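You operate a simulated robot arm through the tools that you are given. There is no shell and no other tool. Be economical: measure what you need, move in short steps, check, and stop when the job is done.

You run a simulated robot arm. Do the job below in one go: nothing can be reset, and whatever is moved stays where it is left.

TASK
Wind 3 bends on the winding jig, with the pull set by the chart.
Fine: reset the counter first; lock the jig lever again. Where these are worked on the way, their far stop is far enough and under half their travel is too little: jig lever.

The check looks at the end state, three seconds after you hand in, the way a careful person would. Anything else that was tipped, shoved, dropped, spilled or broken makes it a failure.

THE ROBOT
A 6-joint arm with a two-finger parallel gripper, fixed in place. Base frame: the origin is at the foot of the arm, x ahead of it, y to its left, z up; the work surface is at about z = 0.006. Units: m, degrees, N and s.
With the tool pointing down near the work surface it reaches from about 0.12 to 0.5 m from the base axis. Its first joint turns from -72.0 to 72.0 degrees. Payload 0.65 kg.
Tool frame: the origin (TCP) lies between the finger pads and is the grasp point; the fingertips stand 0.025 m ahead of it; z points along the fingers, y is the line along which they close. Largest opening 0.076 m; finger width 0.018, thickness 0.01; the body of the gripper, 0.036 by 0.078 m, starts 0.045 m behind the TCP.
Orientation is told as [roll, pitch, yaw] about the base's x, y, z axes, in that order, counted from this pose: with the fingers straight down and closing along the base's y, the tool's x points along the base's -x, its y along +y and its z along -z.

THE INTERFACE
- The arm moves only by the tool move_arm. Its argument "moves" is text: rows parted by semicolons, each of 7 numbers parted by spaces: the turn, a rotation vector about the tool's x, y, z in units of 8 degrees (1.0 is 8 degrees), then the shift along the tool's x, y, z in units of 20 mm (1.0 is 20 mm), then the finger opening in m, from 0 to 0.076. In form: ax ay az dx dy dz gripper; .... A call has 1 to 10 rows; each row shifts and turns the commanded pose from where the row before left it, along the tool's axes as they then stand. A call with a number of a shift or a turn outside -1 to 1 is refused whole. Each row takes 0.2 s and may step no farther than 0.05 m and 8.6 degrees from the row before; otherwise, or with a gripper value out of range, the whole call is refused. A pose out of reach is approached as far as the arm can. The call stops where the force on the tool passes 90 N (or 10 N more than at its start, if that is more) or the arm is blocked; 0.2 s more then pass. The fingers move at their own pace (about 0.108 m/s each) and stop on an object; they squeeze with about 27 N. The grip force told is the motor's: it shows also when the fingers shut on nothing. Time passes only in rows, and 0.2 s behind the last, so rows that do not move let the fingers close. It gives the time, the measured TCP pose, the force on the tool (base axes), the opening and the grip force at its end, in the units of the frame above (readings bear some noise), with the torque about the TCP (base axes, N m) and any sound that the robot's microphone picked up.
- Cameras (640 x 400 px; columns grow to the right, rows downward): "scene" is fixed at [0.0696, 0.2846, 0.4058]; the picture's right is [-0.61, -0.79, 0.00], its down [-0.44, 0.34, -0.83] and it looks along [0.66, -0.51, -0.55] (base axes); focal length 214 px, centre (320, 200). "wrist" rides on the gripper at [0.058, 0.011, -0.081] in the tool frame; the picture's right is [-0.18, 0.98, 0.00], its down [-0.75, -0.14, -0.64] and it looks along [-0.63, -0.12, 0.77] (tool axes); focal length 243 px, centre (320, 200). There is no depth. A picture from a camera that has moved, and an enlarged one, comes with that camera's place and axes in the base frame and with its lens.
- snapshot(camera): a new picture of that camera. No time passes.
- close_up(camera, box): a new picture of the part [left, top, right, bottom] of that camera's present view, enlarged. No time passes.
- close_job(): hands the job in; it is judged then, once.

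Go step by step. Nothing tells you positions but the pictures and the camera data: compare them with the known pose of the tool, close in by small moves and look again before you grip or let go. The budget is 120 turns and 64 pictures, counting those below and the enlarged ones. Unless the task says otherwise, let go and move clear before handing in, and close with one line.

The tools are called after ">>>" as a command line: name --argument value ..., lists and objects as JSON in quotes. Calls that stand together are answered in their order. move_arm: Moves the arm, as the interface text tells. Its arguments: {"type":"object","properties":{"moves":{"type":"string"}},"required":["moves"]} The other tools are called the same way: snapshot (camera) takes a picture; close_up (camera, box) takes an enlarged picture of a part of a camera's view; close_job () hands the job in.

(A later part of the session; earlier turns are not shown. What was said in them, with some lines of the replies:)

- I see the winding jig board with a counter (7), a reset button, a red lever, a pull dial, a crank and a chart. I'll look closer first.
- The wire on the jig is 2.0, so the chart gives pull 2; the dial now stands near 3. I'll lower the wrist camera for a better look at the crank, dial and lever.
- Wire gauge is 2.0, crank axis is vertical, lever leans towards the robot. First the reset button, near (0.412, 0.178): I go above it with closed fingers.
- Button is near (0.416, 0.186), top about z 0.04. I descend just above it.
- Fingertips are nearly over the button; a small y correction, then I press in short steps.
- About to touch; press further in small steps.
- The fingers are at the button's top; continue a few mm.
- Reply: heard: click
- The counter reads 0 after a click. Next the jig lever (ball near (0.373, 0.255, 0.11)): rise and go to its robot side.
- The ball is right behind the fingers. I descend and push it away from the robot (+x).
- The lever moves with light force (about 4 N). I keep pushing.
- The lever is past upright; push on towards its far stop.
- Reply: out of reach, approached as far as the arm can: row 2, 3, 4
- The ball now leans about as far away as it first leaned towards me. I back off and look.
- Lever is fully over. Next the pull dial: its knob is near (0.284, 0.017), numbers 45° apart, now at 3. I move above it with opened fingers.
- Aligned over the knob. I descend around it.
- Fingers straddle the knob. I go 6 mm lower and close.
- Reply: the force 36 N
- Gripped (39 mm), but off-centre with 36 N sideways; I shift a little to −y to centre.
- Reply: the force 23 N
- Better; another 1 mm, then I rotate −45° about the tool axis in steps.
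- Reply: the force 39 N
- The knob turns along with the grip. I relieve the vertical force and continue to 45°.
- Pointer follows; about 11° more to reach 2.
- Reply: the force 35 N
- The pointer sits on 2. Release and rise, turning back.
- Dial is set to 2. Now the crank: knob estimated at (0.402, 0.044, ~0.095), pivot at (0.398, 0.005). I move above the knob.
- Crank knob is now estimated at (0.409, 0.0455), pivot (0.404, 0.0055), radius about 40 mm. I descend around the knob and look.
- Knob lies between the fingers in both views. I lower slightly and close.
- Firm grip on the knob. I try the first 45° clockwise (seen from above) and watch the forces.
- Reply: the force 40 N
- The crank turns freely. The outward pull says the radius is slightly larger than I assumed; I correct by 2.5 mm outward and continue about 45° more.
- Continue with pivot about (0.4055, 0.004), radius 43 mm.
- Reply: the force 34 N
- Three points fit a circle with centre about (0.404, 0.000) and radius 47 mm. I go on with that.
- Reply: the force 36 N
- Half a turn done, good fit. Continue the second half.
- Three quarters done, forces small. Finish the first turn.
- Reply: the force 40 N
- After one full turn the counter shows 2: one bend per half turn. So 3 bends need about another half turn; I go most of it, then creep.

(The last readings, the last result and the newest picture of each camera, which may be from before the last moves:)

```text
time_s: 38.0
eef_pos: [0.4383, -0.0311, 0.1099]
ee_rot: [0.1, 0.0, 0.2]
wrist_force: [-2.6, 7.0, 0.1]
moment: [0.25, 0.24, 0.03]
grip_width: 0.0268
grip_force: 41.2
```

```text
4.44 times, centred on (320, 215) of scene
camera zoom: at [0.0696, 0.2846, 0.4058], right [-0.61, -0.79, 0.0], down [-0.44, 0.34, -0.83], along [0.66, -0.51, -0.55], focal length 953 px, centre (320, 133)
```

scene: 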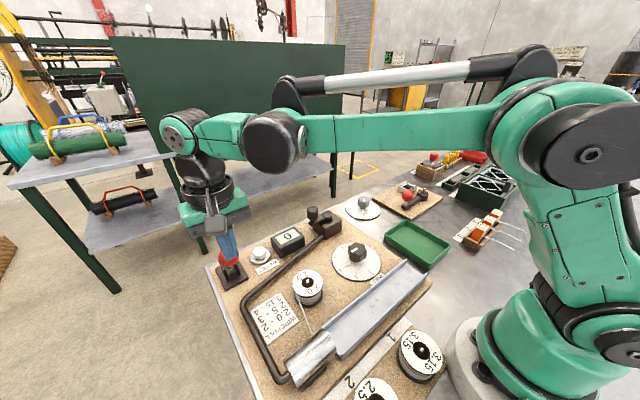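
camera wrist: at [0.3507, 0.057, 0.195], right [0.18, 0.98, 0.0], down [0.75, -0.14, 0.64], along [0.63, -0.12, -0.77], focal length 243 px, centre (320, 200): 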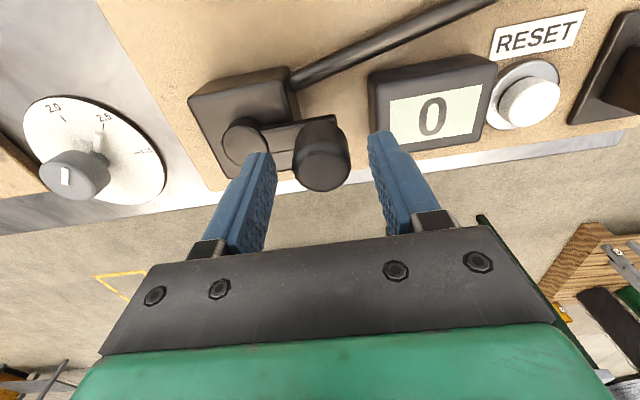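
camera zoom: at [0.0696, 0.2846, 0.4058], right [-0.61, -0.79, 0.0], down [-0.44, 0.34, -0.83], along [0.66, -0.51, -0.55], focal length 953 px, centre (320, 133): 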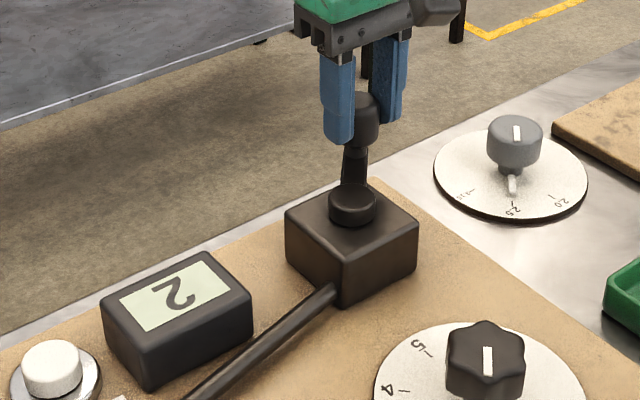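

Still 2 at about 490°. Continue to about 550°.

>>> move_arm --moves "0 0 0 0.525 -0.485 0 0.01; 0 0 0 0.755 -0.275 0 0.01; 0 0 0 0.4 -0.035 0 0.01; 0 0 0 0.4 0.035 0 0.01; 0 0 0 0 0 0 0.01"

>>> close_up --camera "scene" --box '[200, 170, 380, 290]'

```text
time_s: 39.2
eef_pos: [0.3974, -0.0459, 0.1105]
ee_rot: [0.3, -0.1, 0.1]
wrist_force: [5.8, 27.5, 14.2]
moment: [0.58, -0.45, 0.13]
grip_width: 0.0267
grip_force: 41.7
```

```text
3.33 times, centred on (290, 230) of scene
camera zoom: at [0.0696, 0.2846, 0.4058], right [-0.61, -0.79, 0.0], down [-0.44, 0.34, -0.83], along [0.66, -0.51, -0.55], focal length 715 px, centre (420, 100)
```

zoom: 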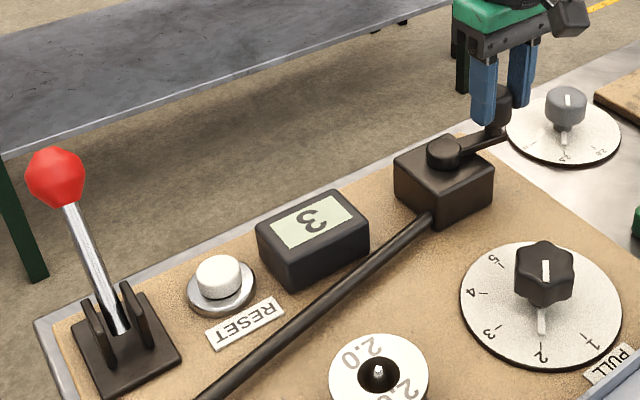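

Counter shows 3. I nudge a few degrees for margin, relieve the side force, release and rise.

>>> move_arm --moves "0 0 0 0.25 0.16 0 0.01; 0 0 0 0 0 0 0.01; 0 0 0 0 0 0 0.05; 0 0 0 0 0 0 0.05; 0 0 0 0 0 -0.5 0.05; 0 0 0 0 0 -1 0.05; 0 0 0 0 0 -1 0.05; 0 0 0 0 0 -1 0.05; 0 0 0 0 0 0 0.05"

>>> close_up --camera "scene" --box '[200, 170, 380, 290]'

```text
time_s: 41.2
eef_pos: [0.3919, -0.0422, 0.1806]
ee_rot: [-0.1, 0.1, 0.1]
wrist_force: [0.2, 0.1, 0.9]
moment: [0.01, -0.01, 0.01]
grip_width: 0.0501
grip_force: 0.0
```

```text
3.33 times, centred on (290, 230) of scene
camera zoom: at [0.0696, 0.2846, 0.4058], right [-0.61, -0.79, 0.0], down [-0.44, 0.34, -0.83], along [0.66, -0.51, -0.55], focal length 715 px, centre (420, 100)
```

zoom: 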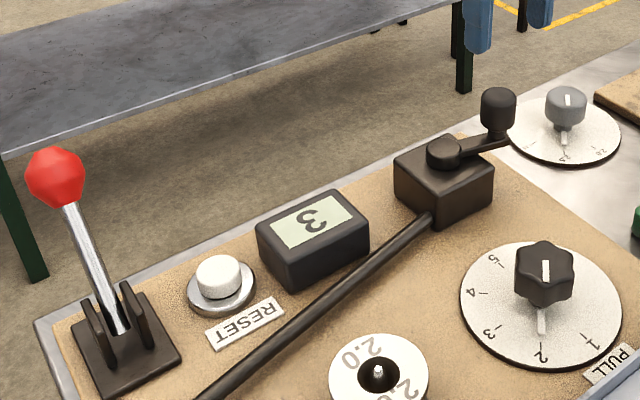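

Counter 3, dial 2. Now to lock the lever I need its exact position; I move high towards it for a look.

>>> move_arm --moves "0 0 0 0.4 1 -0.6 0.076; 0 0 0 0.4 1 -0.6 0.076; 0 0 0 0.4 1 -0.6 0.076; 0 0 0 0.4 1 -0.6 0.076; 0 0 0 0.4 1 -0.6 0.076; 0 0 0 0.4 1 -0.6 0.076; 0 0 0 0.4 1 -0.6 0.076; 0 0 0 0.4 1 -0.6 0.076; 0 0 0 0.4 1 -0.6 0.076; 0 0 0 0.4 1 -0.6 0.076"

>>> move_arm --moves "0 0 0 0 1 0 0.076; 0 0 0 0 1 0 0.076; 0 0 0 0 0.5 0 0.076; 0 0 0 0 0 0 0.076"

>>> snapshot --camera "wrist"

```text
time_s: 43.4
eef_pos: [0.3103, 0.1568, 0.3011]
ee_rot: [-0.1, 0.0, 0.0]
wrist_force: [0.4, 0.0, -0.7]
moment: [-0.02, 0.01, -0.02]
grip_width: 0.0762
grip_force: 0.0
```

```text
time_s: 44.4
eef_pos: [0.3099, 0.2055, 0.2995]
ee_rot: [0.0, 0.0, 0.1]
wrist_force: [-0.5, 0.4, 0.6]
moment: [-0.02, -0.02, 0.01]
grip_width: 0.076
grip_force: 0.1
```

```text
19 pictures are left
camera wrist: at [0.2533, 0.2181, 0.3799], right [0.18, 0.98, 0.0], down [0.75, -0.14, 0.64], along [0.63, -0.12, -0.77], focal length 243 px, centre (320, 200)
```

wrist: 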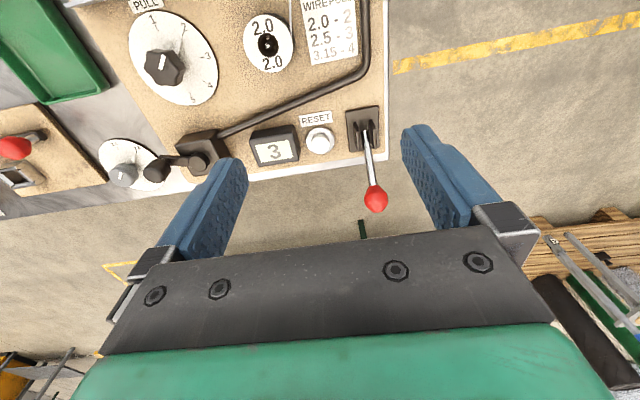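

Lever ball is at about (0.475, 0.254, 0.125), beyond a vertical tool's reach, so I tilt the fingers outward by 32° and approach it to grip it across y.

>>> move_arm --moves "0 -1 0 0 0 0 0.06; 0 -1 0 0 0 0 0.06; 0 -1 0 0 0 0 0.06; 0 -1 0 0 0 0 0.06; 0 0 0 -0.235 0.24 0.878 0.06; 0 0 0 -0.235 0.24 0.878 0.06; 0 0 0 -0.235 0.24 0.878 0.06; 0 0 0 -0.235 0.24 0.878 0.06; 0 0 0 -0.235 0.24 0.878 0.06; 0 0 0 -0.235 0.24 0.878 0.06"

>>> move_arm --moves "0 0 0 -0.235 0.24 0.878 0.06; 0 0 0 -0.235 0.24 0.878 0.06; 0 0 0 0 0 0 0.06"

>>> snapshot --camera "wrist"

>>> close_up --camera "scene" --box '[130, 170, 290, 290]'

```text
time_s: 46.6
eef_pos: [0.3915, 0.2357, 0.2256]
ee_rot: [0.0, -32.0, 0.1]
wrist_force: [-0.6, 0.2, 0.1]
moment: [-0.01, -0.03, -0.03]
grip_width: 0.0598
grip_force: 0.1
```

```text
time_s: 47.4
eef_pos: [0.4184, 0.2463, 0.2013]
ee_rot: [0.0, -31.9, 0.1]
wrist_force: [-1.0, 0.6, 0.2]
moment: [-0.03, -0.02, -0.01]
grip_width: 0.0599
grip_force: 0.0
```

```text
18 pictures are left
camera wrist: at [0.3264, 0.2569, 0.2374], right [0.15, 0.98, 0.1], down [0.3, -0.14, 0.94], along [0.94, -0.12, -0.31], focal length 243 px, centre (320, 200)
```

wrist: 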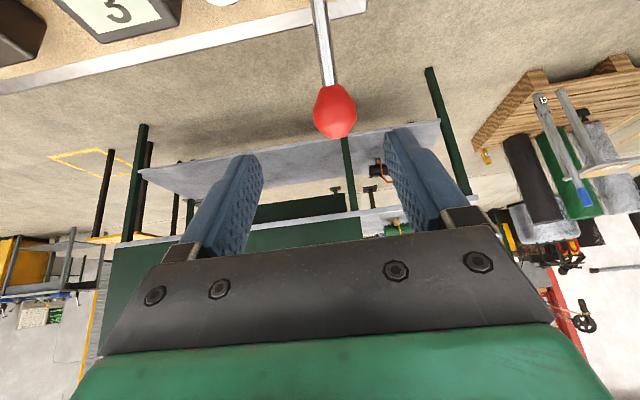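

```text
3.33 times, centred on (210, 230) of scene
camera zoom: at [0.0696, 0.2846, 0.4058], right [-0.61, -0.79, 0.0], down [-0.44, 0.34, -0.83], along [0.66, -0.51, -0.55], focal length 715 px, centre (687, 100)
```

zoom: 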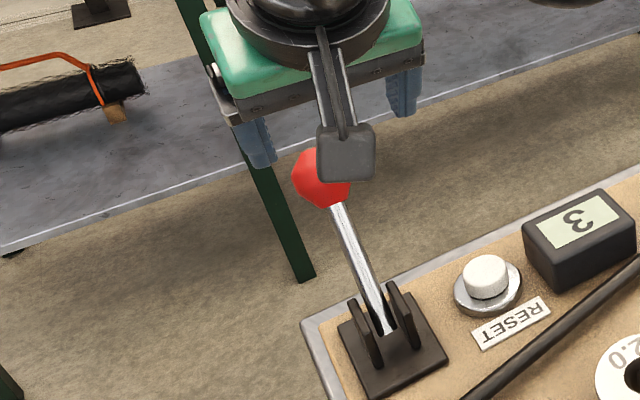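

Ball refined to (0.478, 0.2545, 0.122). I align and advance along the fingers.

>>> move_arm --moves "0 0 0 -0.45 0.42 0 0.06; 0 0 0 0 0 0.9 0.06; 0 0 0 0 0 0.8 0.06; 0 0 0 0 0 0.8 0.06; 0 0 0 0 0 0 0.06"

>>> snapshot --camera "wrist"

>>> close_up --camera "scene" --box '[130, 170, 290, 290]'

```text
time_s: 48.6
eef_pos: [0.4517, 0.2534, 0.163]
ee_rot: [0.0, -32.1, 0.1]
wrist_force: [-0.2, -0.4, -0.5]
moment: [0.0, -0.02, 0.02]
grip_width: 0.0602
grip_force: 0.1
```

```text
16 pictures are left
camera wrist: at [0.3605, 0.2645, 0.2], right [0.15, 0.98, 0.1], down [0.3, -0.14, 0.94], along [0.94, -0.12, -0.31], focal length 243 px, centre (320, 200)
```

wrist: 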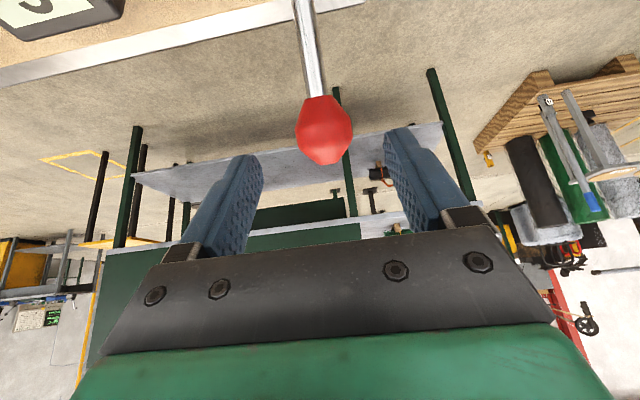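

```text
3.33 times, centred on (210, 230) of scene
camera zoom: at [0.0696, 0.2846, 0.4058], right [-0.61, -0.79, 0.0], down [-0.44, 0.34, -0.83], along [0.66, -0.51, -0.55], focal length 715 px, centre (687, 100)
```

zoom: 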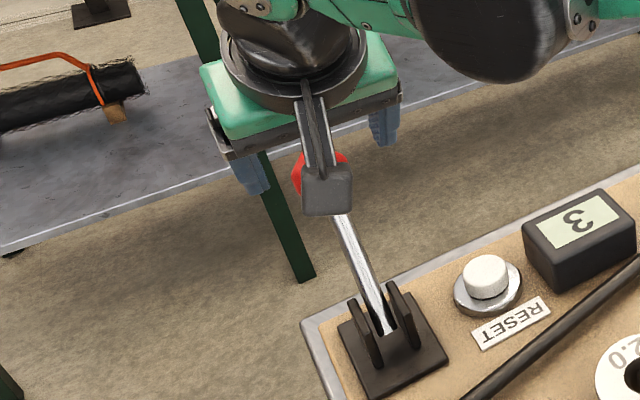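

Ball is centred between the fingers, 50 mm ahead. Advance and grip.

>>> move_arm --moves "0 0 0 0 0.1 0.8 0.06; 0 0 0 0 0 0.8 0.06; 0 0 0 0 0 0.7 0.06; 0 0 0 0 0 0 0.06; 0 0 0 0 0 0 0.015; 0 0 0 0 0 0 0.015; 0 0 0 0 0 0 0.015"

>>> snapshot --camera "wrist"

```text
time_s: 50.2
eef_pos: [0.4758, 0.2554, 0.1239]
ee_rot: [-0.1, -32.0, 0.1]
wrist_force: [-2.3, -10.2, -5.7]
moment: [-0.05, -0.04, 0.02]
grip_width: 0.032
grip_force: 45.6
```

```text
14 pictures are left
camera wrist: at [0.3852, 0.2666, 0.1604], right [0.16, 0.98, 0.1], down [0.3, -0.14, 0.94], along [0.94, -0.12, -0.32], focal length 243 px, centre (320, 200)
```

wrist: 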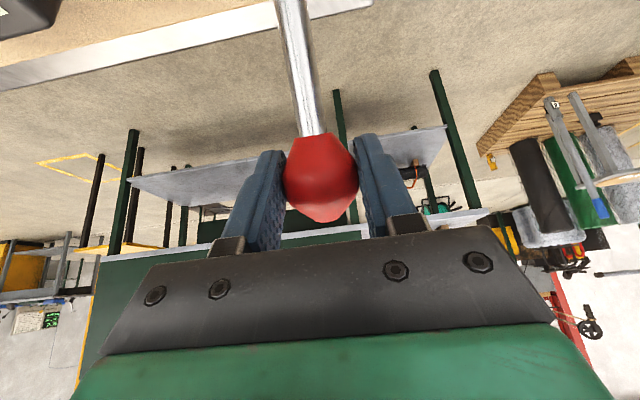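

Ball gripped (32 mm). I pull it back along its arc, first to about upright.

>>> move_arm --moves "0 0 0 0.33 0 -0.62 0.015; 0 0 0 0.41 0 -0.56 0.015; 0 0 0 0 0 0 0.015"

```text
time_s: 51.0
eef_pos: [0.4523, 0.2545, 0.1367]
ee_rot: [0.0, -32.2, 0.2]
wrist_force: [19.2, -3.2, 5.0]
moment: [-0.04, -1.29, 0.0]
grip_width: 0.032
grip_force: 45.1
```

Tracks well with mild resistance. Continue.

>>> move_arm --moves "0 0 0 0.48 0 -0.5 0.015; 0 0 0 0.555 0 -0.43 0.015; 0 0 0 0 0 0 0.015"

```text
time_s: 51.8
eef_pos: [0.4237, 0.2543, 0.1403]
ee_rot: [0.0, -32.0, 0.1]
wrist_force: [13.9, -10.0, 6.1]
moment: [-0.05, -1.21, -0.14]
grip_width: 0.0323
grip_force: 45.3
```

Near upright. Continue over to the robot side.

>>> move_arm --moves "0 0 0 0.6 0 -0.355 0.015; 0 0 0 0.647 0 -0.257 0.015; 0 0 0 0.68 0 -0.17 0.015; 0 0 0 0 0 0 0.015"

>>> close_up --camera "scene" --box '[130, 170, 290, 290]'

```text
time_s: 52.8
eef_pos: [0.3823, 0.2559, 0.1337]
ee_rot: [0.2, -31.9, 0.1]
wrist_force: [-1.9, 0.1, -1.3]
moment: [0.0, 0.02, 0.03]
grip_width: 0.0151
grip_force: 0.1
```

```text
3.33 times, centred on (210, 230) of scene
camera zoom: at [0.0696, 0.2846, 0.4058], right [-0.61, -0.79, 0.0], down [-0.44, 0.34, -0.83], along [0.66, -0.51, -0.55], focal length 715 px, centre (687, 100)
```

zoom: 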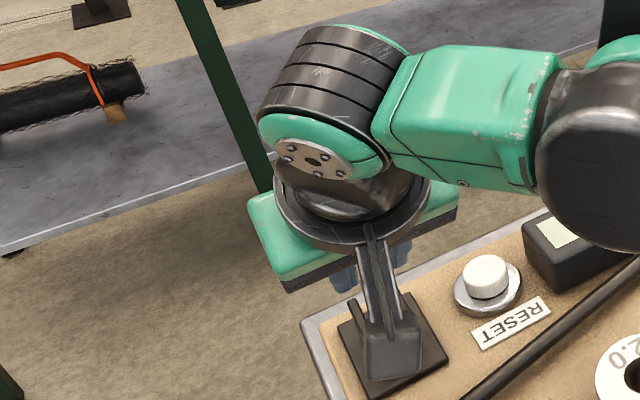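

The ball slipped out of the grip. I check where it is with the wrist camera.

>>> snapshot --camera "wrist"

```text
12 pictures are left
camera wrist: at [0.2903, 0.2671, 0.1704], right [0.15, 0.98, 0.1], down [0.3, -0.14, 0.94], along [0.94, -0.12, -0.32], focal length 243 px, centre (320, 200)
```

wrist: 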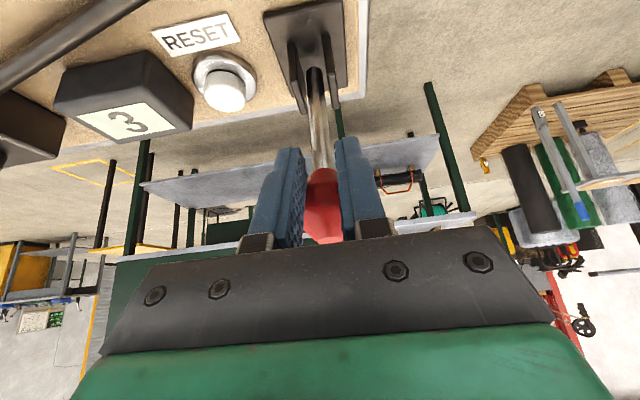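

The ball is just ahead of the fingers, lever roughly upright. I reopen, advance around it and regrip deeper.

>>> move_arm --moves "0 0 0 0 0 0 0.06; 0 0 0 0 0 0 0.06; 0 0 0 0 0 0 0.06"

>>> close_up --camera "wrist" --box '[200, 0, 440, 240]'

```text
time_s: 53.6
eef_pos: [0.3819, 0.2556, 0.1341]
ee_rot: [0.0, -32.1, 0.0]
wrist_force: [0.6, -0.1, 0.1]
moment: [-0.01, -0.02, 0.03]
grip_width: 0.06
grip_force: 0.0
```

```text
1.67 times, centred on (320, 120) of wrist
camera zoom: at [0.2908, 0.2668, 0.1705], right [0.15, 0.98, 0.1], down [0.3, -0.14, 0.94], along [0.94, -0.12, -0.31], focal length 404 px, centre (320, 333)
```

zoom: 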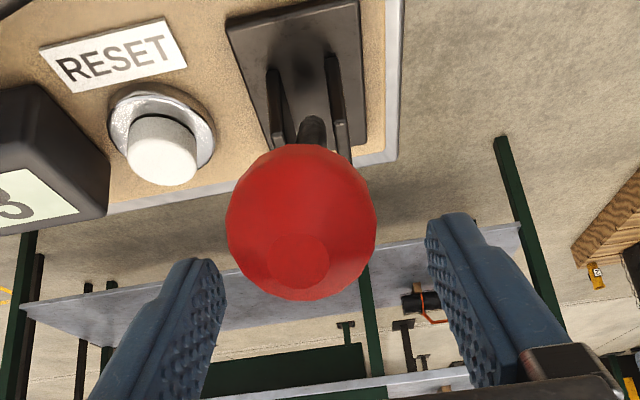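

The lever dropped toward the robot on its own: the ball is now near its starting place. I rise clear and verify against the first picture.

>>> move_arm --moves "0 0 0 -0.53 0 -0.85 0.06; 0 0 0 -0.53 0 -0.85 0.06; 0 0 0 -0.53 0 -0.85 0.06; 0 0 0 -0.53 0 -0.85 0.06; 0 0 0 -0.53 0 -0.85 0.06; 0 1 0 0 -1 0 0.06; 0 1 0 0 -1 0 0.06; 0 1 0 0 -1 0 0.06; 0 1 0 0 -1 0 0.06; 0 0 0 0 -0.5 0 0.06"

>>> close_up --camera "scene" --box '[205, 200, 365, 300]'

```text
time_s: 55.8
eef_pos: [0.3835, 0.1648, 0.2338]
ee_rot: [0.1, 0.1, 0.2]
wrist_force: [0.8, -0.3, -0.2]
moment: [0.03, 0.02, 0.01]
grip_width: 0.0601
grip_force: 0.2
```

```text
4.00 times, centred on (285, 250) of scene
camera zoom: at [0.0696, 0.2846, 0.4058], right [-0.61, -0.79, 0.0], down [-0.44, 0.34, -0.83], along [0.66, -0.51, -0.55], focal length 858 px, centre (460, 0)
```

zoom: 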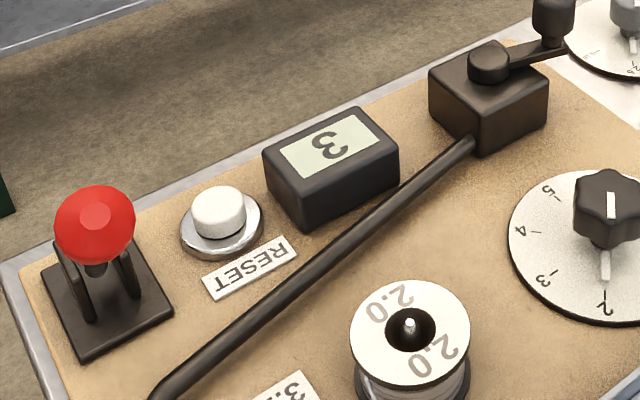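

Lever is back exactly where it began (locked), the counter shows 3 and the dial 2. One last overall look.

>>> snapshot --camera "scene"

```text
9 pictures are left
```

scene: 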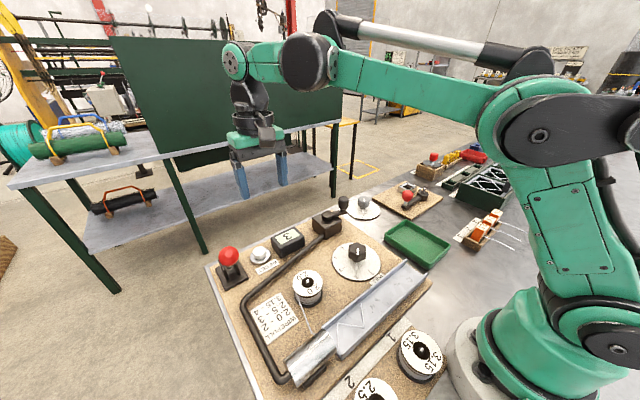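

Everything is in place: the bent wire lies in the trough, nothing else has moved and the gripper is clear. I hand in.

>>> close_job

```text
The job is handed in.
```

I reset the counter, set the pull to 2 for the 2.0 wire, wound 3 bends (the counter shows 3), and put the jig lever back in its locked position.
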